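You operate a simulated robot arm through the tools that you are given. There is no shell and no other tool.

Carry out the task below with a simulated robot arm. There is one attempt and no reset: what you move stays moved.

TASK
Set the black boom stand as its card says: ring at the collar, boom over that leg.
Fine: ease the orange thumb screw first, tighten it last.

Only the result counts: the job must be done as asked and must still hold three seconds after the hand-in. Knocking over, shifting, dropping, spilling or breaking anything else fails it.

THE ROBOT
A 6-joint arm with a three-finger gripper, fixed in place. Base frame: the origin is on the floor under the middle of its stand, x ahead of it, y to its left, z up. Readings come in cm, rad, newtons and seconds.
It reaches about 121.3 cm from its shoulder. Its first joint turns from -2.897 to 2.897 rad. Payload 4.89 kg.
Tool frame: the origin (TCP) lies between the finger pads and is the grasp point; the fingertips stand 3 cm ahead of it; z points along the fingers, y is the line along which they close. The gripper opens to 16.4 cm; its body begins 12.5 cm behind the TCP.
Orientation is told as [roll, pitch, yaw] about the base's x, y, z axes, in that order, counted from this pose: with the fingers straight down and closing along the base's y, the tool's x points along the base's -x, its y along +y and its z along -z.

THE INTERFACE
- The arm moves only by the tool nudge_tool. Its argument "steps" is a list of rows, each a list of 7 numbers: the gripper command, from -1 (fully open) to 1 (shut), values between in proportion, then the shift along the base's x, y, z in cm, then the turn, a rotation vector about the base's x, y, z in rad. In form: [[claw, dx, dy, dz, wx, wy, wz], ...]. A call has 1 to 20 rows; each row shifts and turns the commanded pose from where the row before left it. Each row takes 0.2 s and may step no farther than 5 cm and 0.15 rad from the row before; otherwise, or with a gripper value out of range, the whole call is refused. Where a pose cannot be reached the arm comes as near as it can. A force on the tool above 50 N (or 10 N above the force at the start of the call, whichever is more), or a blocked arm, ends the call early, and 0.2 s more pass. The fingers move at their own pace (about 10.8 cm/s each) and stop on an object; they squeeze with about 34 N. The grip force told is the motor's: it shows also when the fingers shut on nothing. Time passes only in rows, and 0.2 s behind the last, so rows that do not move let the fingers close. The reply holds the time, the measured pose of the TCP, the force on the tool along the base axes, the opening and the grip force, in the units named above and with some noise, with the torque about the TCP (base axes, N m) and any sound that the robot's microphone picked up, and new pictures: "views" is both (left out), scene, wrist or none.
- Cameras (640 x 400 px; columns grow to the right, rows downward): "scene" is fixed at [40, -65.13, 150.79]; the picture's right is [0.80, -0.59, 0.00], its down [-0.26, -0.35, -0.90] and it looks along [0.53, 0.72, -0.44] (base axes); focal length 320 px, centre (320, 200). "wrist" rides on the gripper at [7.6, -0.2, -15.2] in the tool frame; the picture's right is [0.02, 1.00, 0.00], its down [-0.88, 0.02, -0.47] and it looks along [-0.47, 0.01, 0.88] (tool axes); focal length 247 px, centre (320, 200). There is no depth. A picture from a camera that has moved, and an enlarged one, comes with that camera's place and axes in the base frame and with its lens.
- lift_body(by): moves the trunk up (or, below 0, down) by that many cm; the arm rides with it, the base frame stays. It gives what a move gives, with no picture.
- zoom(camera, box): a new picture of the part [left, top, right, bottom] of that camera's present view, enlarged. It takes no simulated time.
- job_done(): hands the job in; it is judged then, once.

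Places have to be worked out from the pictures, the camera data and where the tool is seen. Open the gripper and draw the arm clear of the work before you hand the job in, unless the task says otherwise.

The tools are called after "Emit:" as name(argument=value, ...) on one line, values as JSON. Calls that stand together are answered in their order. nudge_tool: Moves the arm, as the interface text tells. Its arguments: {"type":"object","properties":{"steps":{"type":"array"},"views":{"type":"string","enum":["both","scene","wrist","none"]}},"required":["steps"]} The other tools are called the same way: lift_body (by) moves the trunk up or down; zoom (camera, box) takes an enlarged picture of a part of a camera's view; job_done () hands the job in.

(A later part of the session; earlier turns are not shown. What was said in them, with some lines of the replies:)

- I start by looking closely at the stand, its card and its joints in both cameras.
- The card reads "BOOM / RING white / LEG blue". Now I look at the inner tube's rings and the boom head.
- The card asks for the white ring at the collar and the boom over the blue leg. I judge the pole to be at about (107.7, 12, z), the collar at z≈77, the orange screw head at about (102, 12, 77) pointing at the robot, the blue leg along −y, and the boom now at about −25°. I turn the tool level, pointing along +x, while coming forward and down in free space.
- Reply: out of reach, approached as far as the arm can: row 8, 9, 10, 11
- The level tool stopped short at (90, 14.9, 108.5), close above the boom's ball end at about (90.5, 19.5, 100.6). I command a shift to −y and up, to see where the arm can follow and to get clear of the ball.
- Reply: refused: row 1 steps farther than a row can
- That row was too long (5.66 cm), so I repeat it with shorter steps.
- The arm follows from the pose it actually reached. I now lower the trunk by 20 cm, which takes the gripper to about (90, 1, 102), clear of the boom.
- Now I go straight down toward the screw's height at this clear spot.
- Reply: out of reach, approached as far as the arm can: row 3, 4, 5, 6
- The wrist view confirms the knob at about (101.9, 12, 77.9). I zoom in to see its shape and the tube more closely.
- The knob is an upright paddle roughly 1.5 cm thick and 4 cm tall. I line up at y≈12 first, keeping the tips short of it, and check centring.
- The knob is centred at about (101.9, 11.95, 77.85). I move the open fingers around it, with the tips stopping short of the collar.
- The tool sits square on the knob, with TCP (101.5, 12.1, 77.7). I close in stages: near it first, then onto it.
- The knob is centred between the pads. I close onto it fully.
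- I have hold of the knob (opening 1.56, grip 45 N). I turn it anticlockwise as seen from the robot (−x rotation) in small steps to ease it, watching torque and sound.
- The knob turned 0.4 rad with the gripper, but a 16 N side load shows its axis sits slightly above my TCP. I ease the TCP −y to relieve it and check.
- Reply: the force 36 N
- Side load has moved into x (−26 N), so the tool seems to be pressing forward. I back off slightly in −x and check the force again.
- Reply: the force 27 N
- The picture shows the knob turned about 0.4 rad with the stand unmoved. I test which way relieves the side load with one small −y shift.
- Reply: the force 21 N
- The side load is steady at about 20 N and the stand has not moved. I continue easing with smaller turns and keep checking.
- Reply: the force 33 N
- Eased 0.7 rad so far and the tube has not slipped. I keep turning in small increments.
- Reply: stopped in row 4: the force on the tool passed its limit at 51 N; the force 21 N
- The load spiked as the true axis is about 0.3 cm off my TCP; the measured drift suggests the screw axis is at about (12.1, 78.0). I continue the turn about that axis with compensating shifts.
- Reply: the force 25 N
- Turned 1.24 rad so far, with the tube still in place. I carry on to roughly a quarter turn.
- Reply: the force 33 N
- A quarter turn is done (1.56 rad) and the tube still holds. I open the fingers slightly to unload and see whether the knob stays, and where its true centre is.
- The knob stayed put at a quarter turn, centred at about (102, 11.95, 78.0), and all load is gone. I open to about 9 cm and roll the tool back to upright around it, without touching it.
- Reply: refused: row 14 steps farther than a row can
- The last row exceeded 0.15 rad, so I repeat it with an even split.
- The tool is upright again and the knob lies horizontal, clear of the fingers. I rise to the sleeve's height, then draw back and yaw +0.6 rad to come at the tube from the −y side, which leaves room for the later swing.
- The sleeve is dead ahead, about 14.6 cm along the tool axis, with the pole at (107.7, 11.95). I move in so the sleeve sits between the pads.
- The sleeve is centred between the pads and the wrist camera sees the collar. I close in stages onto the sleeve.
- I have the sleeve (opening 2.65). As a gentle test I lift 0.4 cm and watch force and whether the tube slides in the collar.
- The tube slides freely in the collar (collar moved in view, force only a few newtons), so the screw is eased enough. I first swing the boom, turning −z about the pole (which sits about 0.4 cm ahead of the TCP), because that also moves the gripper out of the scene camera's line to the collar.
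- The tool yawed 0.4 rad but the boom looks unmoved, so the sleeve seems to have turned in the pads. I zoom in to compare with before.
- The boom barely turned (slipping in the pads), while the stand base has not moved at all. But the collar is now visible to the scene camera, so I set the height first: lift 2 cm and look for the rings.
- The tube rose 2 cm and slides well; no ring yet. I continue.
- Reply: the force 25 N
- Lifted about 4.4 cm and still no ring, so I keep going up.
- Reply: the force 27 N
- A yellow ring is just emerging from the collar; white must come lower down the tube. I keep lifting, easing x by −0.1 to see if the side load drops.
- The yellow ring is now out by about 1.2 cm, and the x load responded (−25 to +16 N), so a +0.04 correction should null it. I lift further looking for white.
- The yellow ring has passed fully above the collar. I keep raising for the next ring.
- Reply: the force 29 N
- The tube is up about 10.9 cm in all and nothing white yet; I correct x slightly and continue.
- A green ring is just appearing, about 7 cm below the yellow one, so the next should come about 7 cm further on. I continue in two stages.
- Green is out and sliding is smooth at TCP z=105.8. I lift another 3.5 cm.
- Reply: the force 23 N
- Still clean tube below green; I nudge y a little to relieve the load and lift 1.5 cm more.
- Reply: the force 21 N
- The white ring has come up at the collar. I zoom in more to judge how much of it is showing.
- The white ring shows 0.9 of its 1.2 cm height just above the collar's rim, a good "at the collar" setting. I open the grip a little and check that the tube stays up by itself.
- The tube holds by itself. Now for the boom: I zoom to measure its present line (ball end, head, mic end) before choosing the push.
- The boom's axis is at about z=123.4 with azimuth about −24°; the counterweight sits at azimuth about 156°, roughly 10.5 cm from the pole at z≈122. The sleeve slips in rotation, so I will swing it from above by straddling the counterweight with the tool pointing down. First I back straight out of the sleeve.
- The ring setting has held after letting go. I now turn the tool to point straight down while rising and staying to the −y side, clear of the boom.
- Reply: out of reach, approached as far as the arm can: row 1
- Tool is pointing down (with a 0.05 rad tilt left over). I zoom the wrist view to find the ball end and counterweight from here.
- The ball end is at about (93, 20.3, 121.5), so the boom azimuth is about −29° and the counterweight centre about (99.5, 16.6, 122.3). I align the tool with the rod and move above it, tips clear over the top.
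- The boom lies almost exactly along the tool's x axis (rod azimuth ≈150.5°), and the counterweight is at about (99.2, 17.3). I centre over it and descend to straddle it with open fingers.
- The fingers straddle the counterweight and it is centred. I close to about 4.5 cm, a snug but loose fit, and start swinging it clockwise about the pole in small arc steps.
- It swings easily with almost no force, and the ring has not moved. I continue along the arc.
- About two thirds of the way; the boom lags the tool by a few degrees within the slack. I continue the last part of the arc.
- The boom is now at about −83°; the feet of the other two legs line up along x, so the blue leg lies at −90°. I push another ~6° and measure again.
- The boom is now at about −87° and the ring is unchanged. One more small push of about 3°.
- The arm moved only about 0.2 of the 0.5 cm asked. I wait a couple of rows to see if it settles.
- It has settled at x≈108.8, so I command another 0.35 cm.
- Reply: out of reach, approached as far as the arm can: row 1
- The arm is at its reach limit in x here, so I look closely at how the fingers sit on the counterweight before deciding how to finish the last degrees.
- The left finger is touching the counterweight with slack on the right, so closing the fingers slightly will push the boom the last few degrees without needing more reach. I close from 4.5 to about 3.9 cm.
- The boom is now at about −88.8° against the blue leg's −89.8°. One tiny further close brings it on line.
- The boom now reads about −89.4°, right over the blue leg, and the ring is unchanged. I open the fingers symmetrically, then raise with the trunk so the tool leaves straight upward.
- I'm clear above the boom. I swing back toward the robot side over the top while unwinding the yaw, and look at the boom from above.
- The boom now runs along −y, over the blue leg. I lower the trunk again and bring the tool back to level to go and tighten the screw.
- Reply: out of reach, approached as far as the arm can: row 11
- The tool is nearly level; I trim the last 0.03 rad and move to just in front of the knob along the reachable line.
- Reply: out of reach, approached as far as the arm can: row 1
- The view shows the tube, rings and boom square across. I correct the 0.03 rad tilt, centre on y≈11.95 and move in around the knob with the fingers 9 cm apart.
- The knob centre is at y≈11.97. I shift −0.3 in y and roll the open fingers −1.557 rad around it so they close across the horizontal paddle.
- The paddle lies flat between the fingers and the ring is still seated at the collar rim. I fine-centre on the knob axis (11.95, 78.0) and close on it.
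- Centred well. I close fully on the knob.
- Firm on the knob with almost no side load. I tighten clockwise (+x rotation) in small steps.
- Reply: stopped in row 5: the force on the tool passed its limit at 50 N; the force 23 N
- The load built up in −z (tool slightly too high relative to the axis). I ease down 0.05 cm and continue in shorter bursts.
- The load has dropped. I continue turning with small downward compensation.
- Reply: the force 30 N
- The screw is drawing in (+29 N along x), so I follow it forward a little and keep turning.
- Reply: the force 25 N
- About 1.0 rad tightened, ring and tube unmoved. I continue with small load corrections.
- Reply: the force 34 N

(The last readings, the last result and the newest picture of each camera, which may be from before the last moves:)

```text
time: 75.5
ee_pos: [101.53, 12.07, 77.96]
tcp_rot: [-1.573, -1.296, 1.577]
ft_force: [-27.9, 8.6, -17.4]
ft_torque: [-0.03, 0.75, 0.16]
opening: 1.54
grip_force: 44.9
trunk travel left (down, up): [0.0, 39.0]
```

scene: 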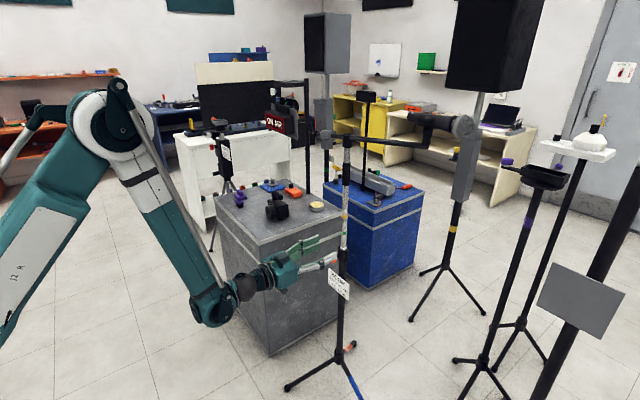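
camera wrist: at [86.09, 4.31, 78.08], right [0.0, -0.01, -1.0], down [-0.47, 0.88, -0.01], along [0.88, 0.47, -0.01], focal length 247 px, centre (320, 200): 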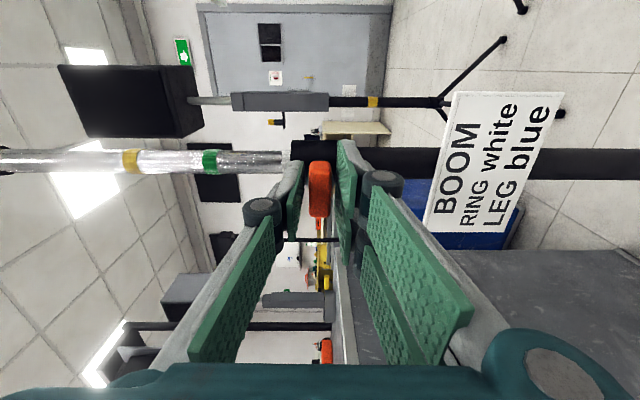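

Emit:
nudge_tool(steps=[[1, -0.05, 0.01, -0.03, 0.05, 0, 0], [1, 0, 0.01, 0, 0.1, 0, 0], [1, 0, 0, 0, 0.1, 0, 0], [1, 0, 0, 0, 0, 0, 0]], views="wrist")

Emit:
zoom(camera="scene", box=[310, 225, 370, 285])

```text
time: 76.5
ee_pos: [101.61, 12.02, 77.81]
tcp_rot: [-1.617, -1.548, 1.621]
ft_force: [7.7, 7.4, -4.5]
ft_torque: [-0.01, 0.1, 0.17]
opening: 1.56
grip_force: 45.0
trunk travel left (down, up): [0.0, 39.0]
camera wrist: at [86.2, 11.72, 70.24], right [0.0, 1.0, -0.05], down [-0.47, 0.04, 0.88], along [0.88, 0.03, 0.47], focal length 247 px, centre (320, 200)
```

wrist: 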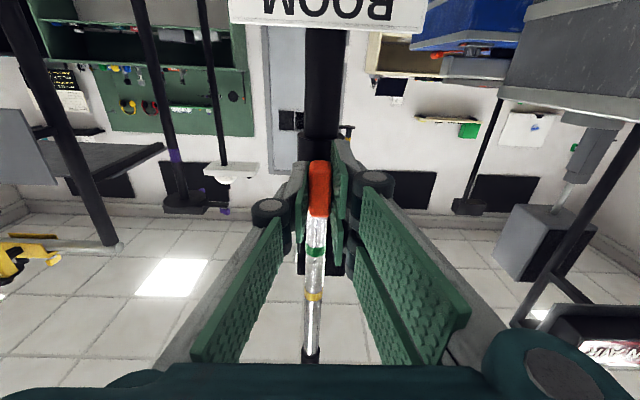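

```text
6.67 times, centred on (340, 255) of scene
camera zoom: at [40.0, -65.13, 150.79], right [0.8, -0.59, 0.0], down [-0.26, -0.35, -0.9], along [0.53, 0.72, -0.44], focal length 2130 px, centre (187, -167)
```

zoom: 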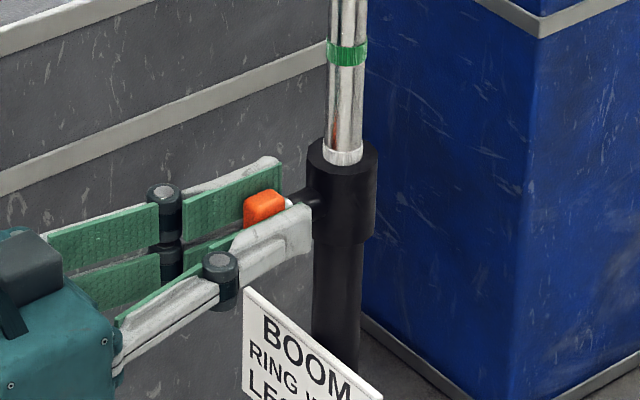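

The knob is back upright (1.53 rad tightened) with low load. I turn a little further to be sure it is properly tight, watching the torque.

Emit:
nudge_tool(steps=[[1, 0.01, 0.01, 0, 0.06, 0, 0], [1, 0, 0, 0, 0.06, 0, 0], [1, 0, 0, 0, 0, 0, 0]], views="wrist")

Emit:
zoom(camera="wrist", box=[240, 110, 400, 260])

```text
time: 77.3
ee_pos: [101.61, 12.11, 77.97]
tcp_rot: [1.59, -1.476, -1.586]
ft_force: [15.2, 6.7, 0.4]
ft_torque: [-1.6, 0.07, 0.14]
opening: 1.72
grip_force: 45.2
trunk travel left (down, up): [0.0, 39.0]
camera wrist: at [86.17, 12.64, 70.27], right [0.0, 1.0, 0.07], down [-0.47, -0.07, 0.88], along [0.88, -0.03, 0.47], focal length 247 px, centre (320, 200)
```

wrist: 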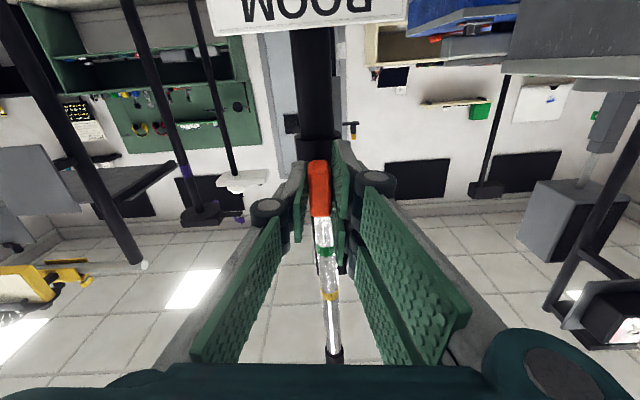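

```text
2.67 times, centred on (320, 185) of wrist
camera zoom: at [86.17, 12.64, 70.27], right [0.0, 1.0, 0.07], down [-0.47, -0.07, 0.88], along [0.88, -0.03, 0.47], focal length 659 px, centre (320, 240)
```

zoom: 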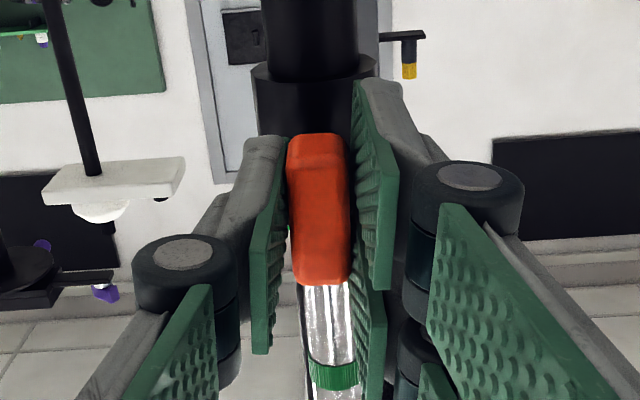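

Torque jumped to 1.6 N·m: the screw has hit its tight stop. I release the knob gently and check it stays upright with the ring in place.

Emit:
nudge_tool(steps=[[0.7, 0, 0, 0, 0, 0, 0], [0.3, 0, 0, 0, 0, 0, 0], [0.0, 0, 0, 0, 0, 0, 0], [-0.1, 0, 0, 0, -0.09, 0, 0]], views="wrist")

Emit:
zoom(camera="scene", box=[310, 225, 370, 285])

Emit:
zoom(camera="scene", box=[338, 238, 356, 254])

```text
time: 78.3
ee_pos: [101.52, 12.04, 78.05]
tcp_rot: [2.009, -1.568, -2.005]
ft_force: [0.1, 0.0, -0.5]
ft_torque: [0.03, 0.02, 0.02]
opening: 9.01
grip_force: 0.0
trunk travel left (down, up): [0.0, 39.0]
camera wrist: at [86.19, 11.91, 70.3], right [0.0, 1.0, -0.02], down [-0.47, 0.01, 0.88], along [0.88, 0.01, 0.47], focal length 247 px, centre (320, 200)
```

wrist: 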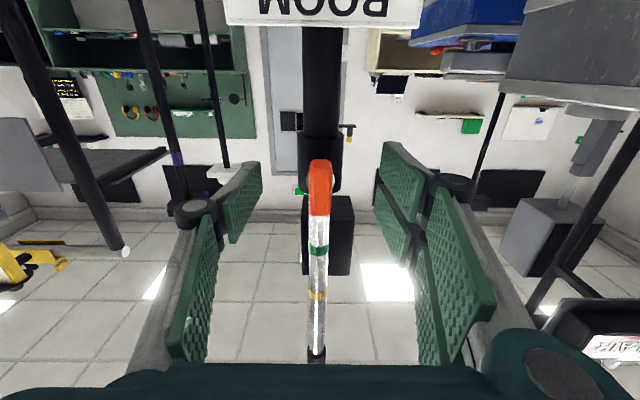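

```text
6.67 times, centred on (340, 255) of scene
camera zoom: at [40.0, -65.13, 150.79], right [0.8, -0.59, 0.0], down [-0.26, -0.35, -0.9], along [0.53, 0.72, -0.44], focal length 2130 px, centre (187, -167)
```

zoom: 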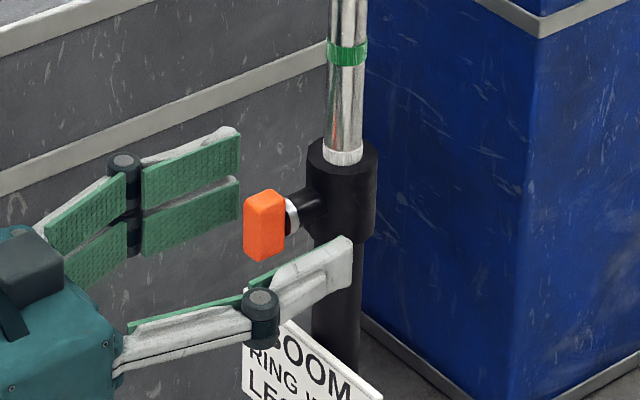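

```text
16.00 times, centred on (347, 246) of scene
camera zoom: at [40.0, -65.13, 150.79], right [0.8, -0.59, 0.0], down [-0.26, -0.35, -0.9], along [0.53, 0.72, -0.44], focal length 5112 px, centre (-112, -536)
```

zoom: 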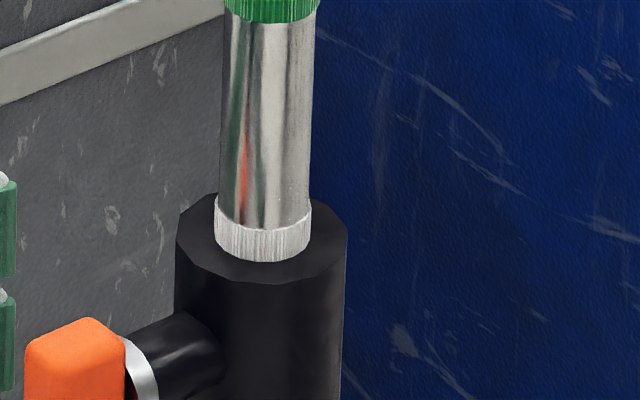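

The knob is upright and tight, the white ring sits at the collar. I back the arm away along the safe line and then take a clear view.

Emit:
nudge_tool(steps=[[-0.1, -1.1, 0, 1.4, 0, 0, 0], [-0.1, -1.1, 0, 1.4, 0, 0, 0], [-0.1, -1.1, 0, 1.4, 0, 0, 0], [-0.1, -1.1, 0, 1.4, 0, 0, 0], [-0.1, -0.8, -1.5, 3, 0, 0, 0], [-0.1, -0.8, -2, 3, 0, 0, 0], [-0.1, -0.8, -2, 3, 0, 0, 0], [-0.1, -0.8, -2, 3, 0, 0, 0], [-0.1, -0.8, -2, 3, 0, 0, 0], [-0.1, -1.0, -2, 3, 0, 0, 0]])

Emit:
zoom(camera="scene", box=[310, 80, 490, 200])

Emit:
zoom(camera="scene", box=[338, 238, 356, 254])

```text
time: 80.5
ee_pos: [91.85, 0.51, 101.49]
tcp_rot: [1.449, -1.567, -1.448]
ft_force: [2.1, 0.6, -1.0]
ft_torque: [-0.01, -0.13, -0.02]
opening: 9.01
grip_force: 0.2
trunk travel left (down, up): [0.0, 39.0]
camera wrist: at [76.57, 0.4, 93.84], right [0.0, 1.0, -0.02], down [-0.47, 0.01, 0.88], along [0.88, 0.01, 0.47], focal length 247 px, centre (320, 200)
```

scene: 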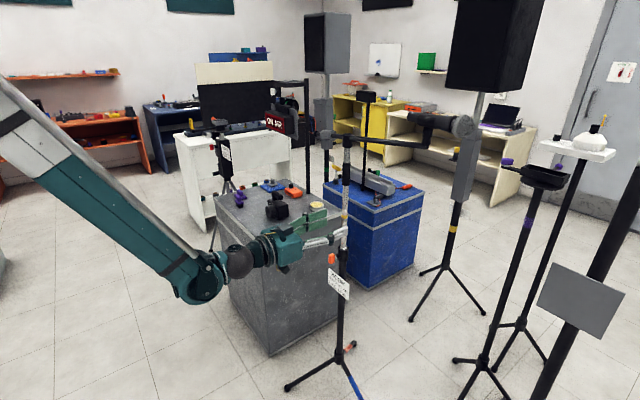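
wrist: 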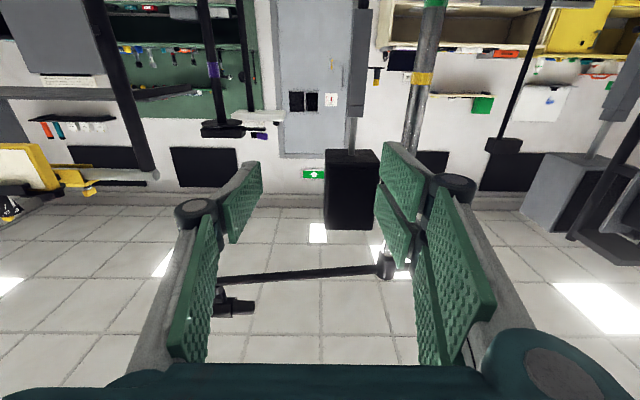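

```text
3.33 times, centred on (400, 140) of scene
camera zoom: at [40.0, -65.13, 150.79], right [0.8, -0.59, 0.0], down [-0.26, -0.35, -0.9], along [0.53, 0.72, -0.44], focal length 1065 px, centre (53, 400)
```

zoom: 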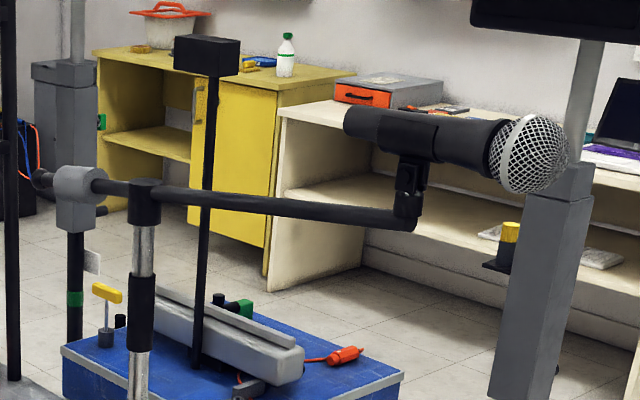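

```text
16.00 times, centred on (347, 246) of scene
camera zoom: at [40.0, -65.13, 150.79], right [0.8, -0.59, 0.0], down [-0.26, -0.35, -0.9], along [0.53, 0.72, -0.44], focal length 5112 px, centre (-112, -536)
```

zoom: 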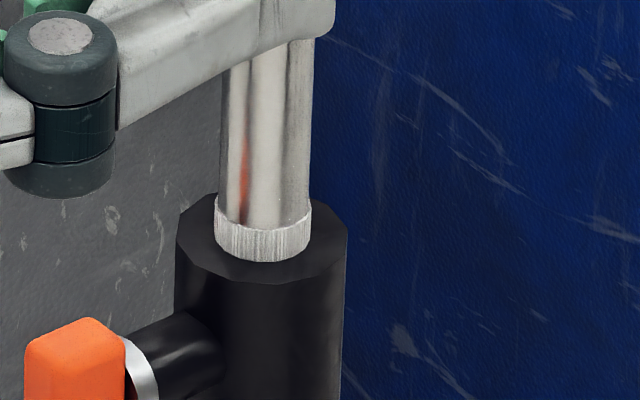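

Ring and screw are good. I check the boom's direction once more by locating the mic-end of the boom in both cameras.

Emit:
zoom(camera="wrist", box=[190, 230, 410, 330])

Emit:
zoom(camera="scene", box=[400, 110, 450, 160])

```text
2.91 times, centred on (300, 280) of wrist
camera zoom: at [76.57, 0.4, 93.84], right [0.0, 1.0, -0.02], down [-0.47, 0.01, 0.88], along [0.88, 0.01, 0.47], focal length 718 px, centre (378, -33)
```

zoom: 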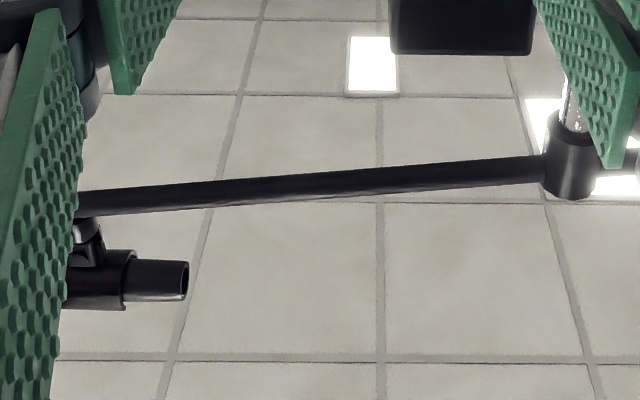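

```text
8.00 times, centred on (425, 135) of scene
camera zoom: at [40.0, -65.13, 150.79], right [0.8, -0.59, 0.0], down [-0.26, -0.35, -0.9], along [0.53, 0.72, -0.44], focal length 2556 px, centre (-520, 720)
```

zoom: 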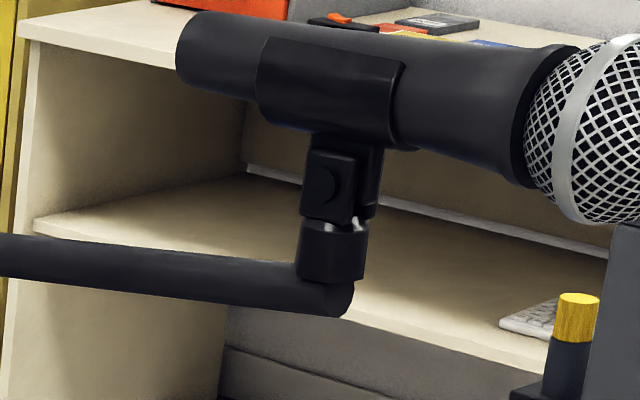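

Intersecting the two views gives a boom azimuth of about −89°, over the blue leg. I open the gripper and draw the arm well clear, back toward its starting pose.

Emit:
nudge_tool(steps=[[-0.1, -1.0, -1.0, 2.0, 0, 0, 0], [-0.5, -1.0, -0.5, 1.9, 0, 0.14, 0], [-1, -1.0, -0.4, 1.9, 0, 0.14, 0], [-1, -1.0, -0.4, 1.9, 0, 0.14, 0], [-1, -1.2, -0.4, 1.9, 0, 0.14, 0], [-1, -1.2, -0.4, 1.9, 0, 0.14, 0], [-1, -1.2, -0.4, 1.9, 0, 0.14, 0], [-1, -1.2, -0.4, 1.9, 0, 0.14, 0], [-1, -1.5, 0, 1.9, 0, 0.14, 0], [-1, -1.5, 0, 1.9, 0, 0.14, 0], [-1, -1.5, 0, 1.5, 0, 0.14, 0], [-1, -1.5, 0, 1, 0, 0.14, 0], [-1, -3, 0, 0, 0, 0, 0], [-1, -3, 0, 0, 0, 0, 0], [-1, 0, 0, 0, 0, 0, 0]])

Emit:
zoom(camera="scene", box=[338, 238, 356, 254])

Emit:
zoom(camera="scene", box=[280, 100, 460, 400])

```text
time: 83.7
ee_pos: [70.9, -12.24, 121.94]
tcp_rot: [0.208, -0.272, -0.009]
ft_force: [1.0, 0.2, -1.4]
ft_torque: [0.05, 0.11, 0.08]
opening: 16.41
grip_force: 0.0
out of reach, approached as far as the arm can: row 2, 3, 5, 6, 7, 8, 9, 10, 11, 12, 13, 14
trunk travel left (down, up): [0.0, 39.0]
camera wrist: at [59.38, -15.31, 134.08], right [-0.07, 0.98, 0.19], down [0.72, -0.09, 0.69], along [0.69, 0.19, -0.7], focal length 247 px, centre (320, 200)
```

scene: 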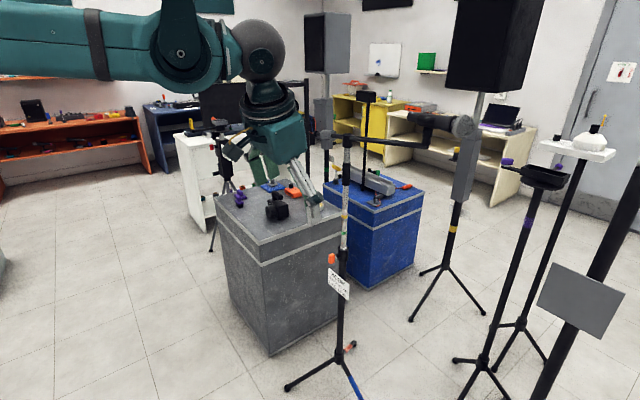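
wrist: 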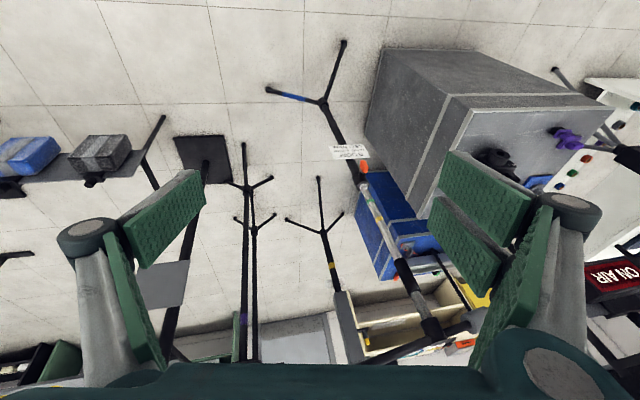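

```text
16.00 times, centred on (347, 246) of scene
camera zoom: at [40.0, -65.13, 150.79], right [0.8, -0.59, 0.0], down [-0.26, -0.35, -0.9], along [0.53, 0.72, -0.44], focal length 5112 px, centre (-112, -536)
```

zoom: 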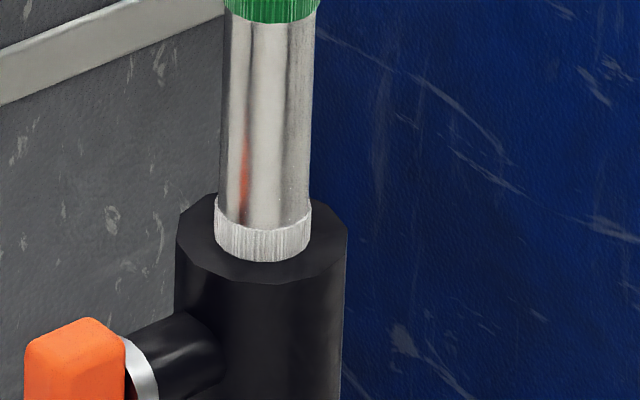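

```text
1.33 times, centred on (370, 250) of scene
camera zoom: at [40.0, -65.13, 150.79], right [0.8, -0.59, 0.0], down [-0.26, -0.35, -0.9], along [0.53, 0.72, -0.44], focal length 426 px, centre (253, 133)
```

zoom: 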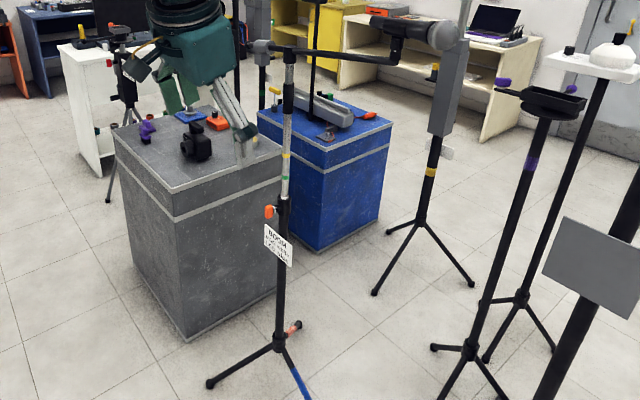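

The arm is clear with the gripper open. The white ring sits at the collar, the boom points over the blue leg, the orange screw is tight against its stop, and nothing else has moved. I hand the job in.

Emit:
job_done()

```text
The job is handed in.
```

I set the black boom stand as its card says (white ring, blue leg) and handed the job in. I don't have a verdict back yet.

- **Ring:** the white ring sits at the collar's rim. About 0.9 cm of its 1.2 cm height shows above it. The card doesn't say whether the ring's centre or its lower edge should meet the rim, so I set it between the two.
- **Boom:** it points along the blue leg, to within about 1–2° by my measurements.
- **Screw:** I eased the orange thumb screw a quarter turn first. I tightened it last, until it hit its stop.
- **Surroundings:** the pictures show the stand's base where it was and nothing else moved. The gripper is open and the arm is clear of the stand.
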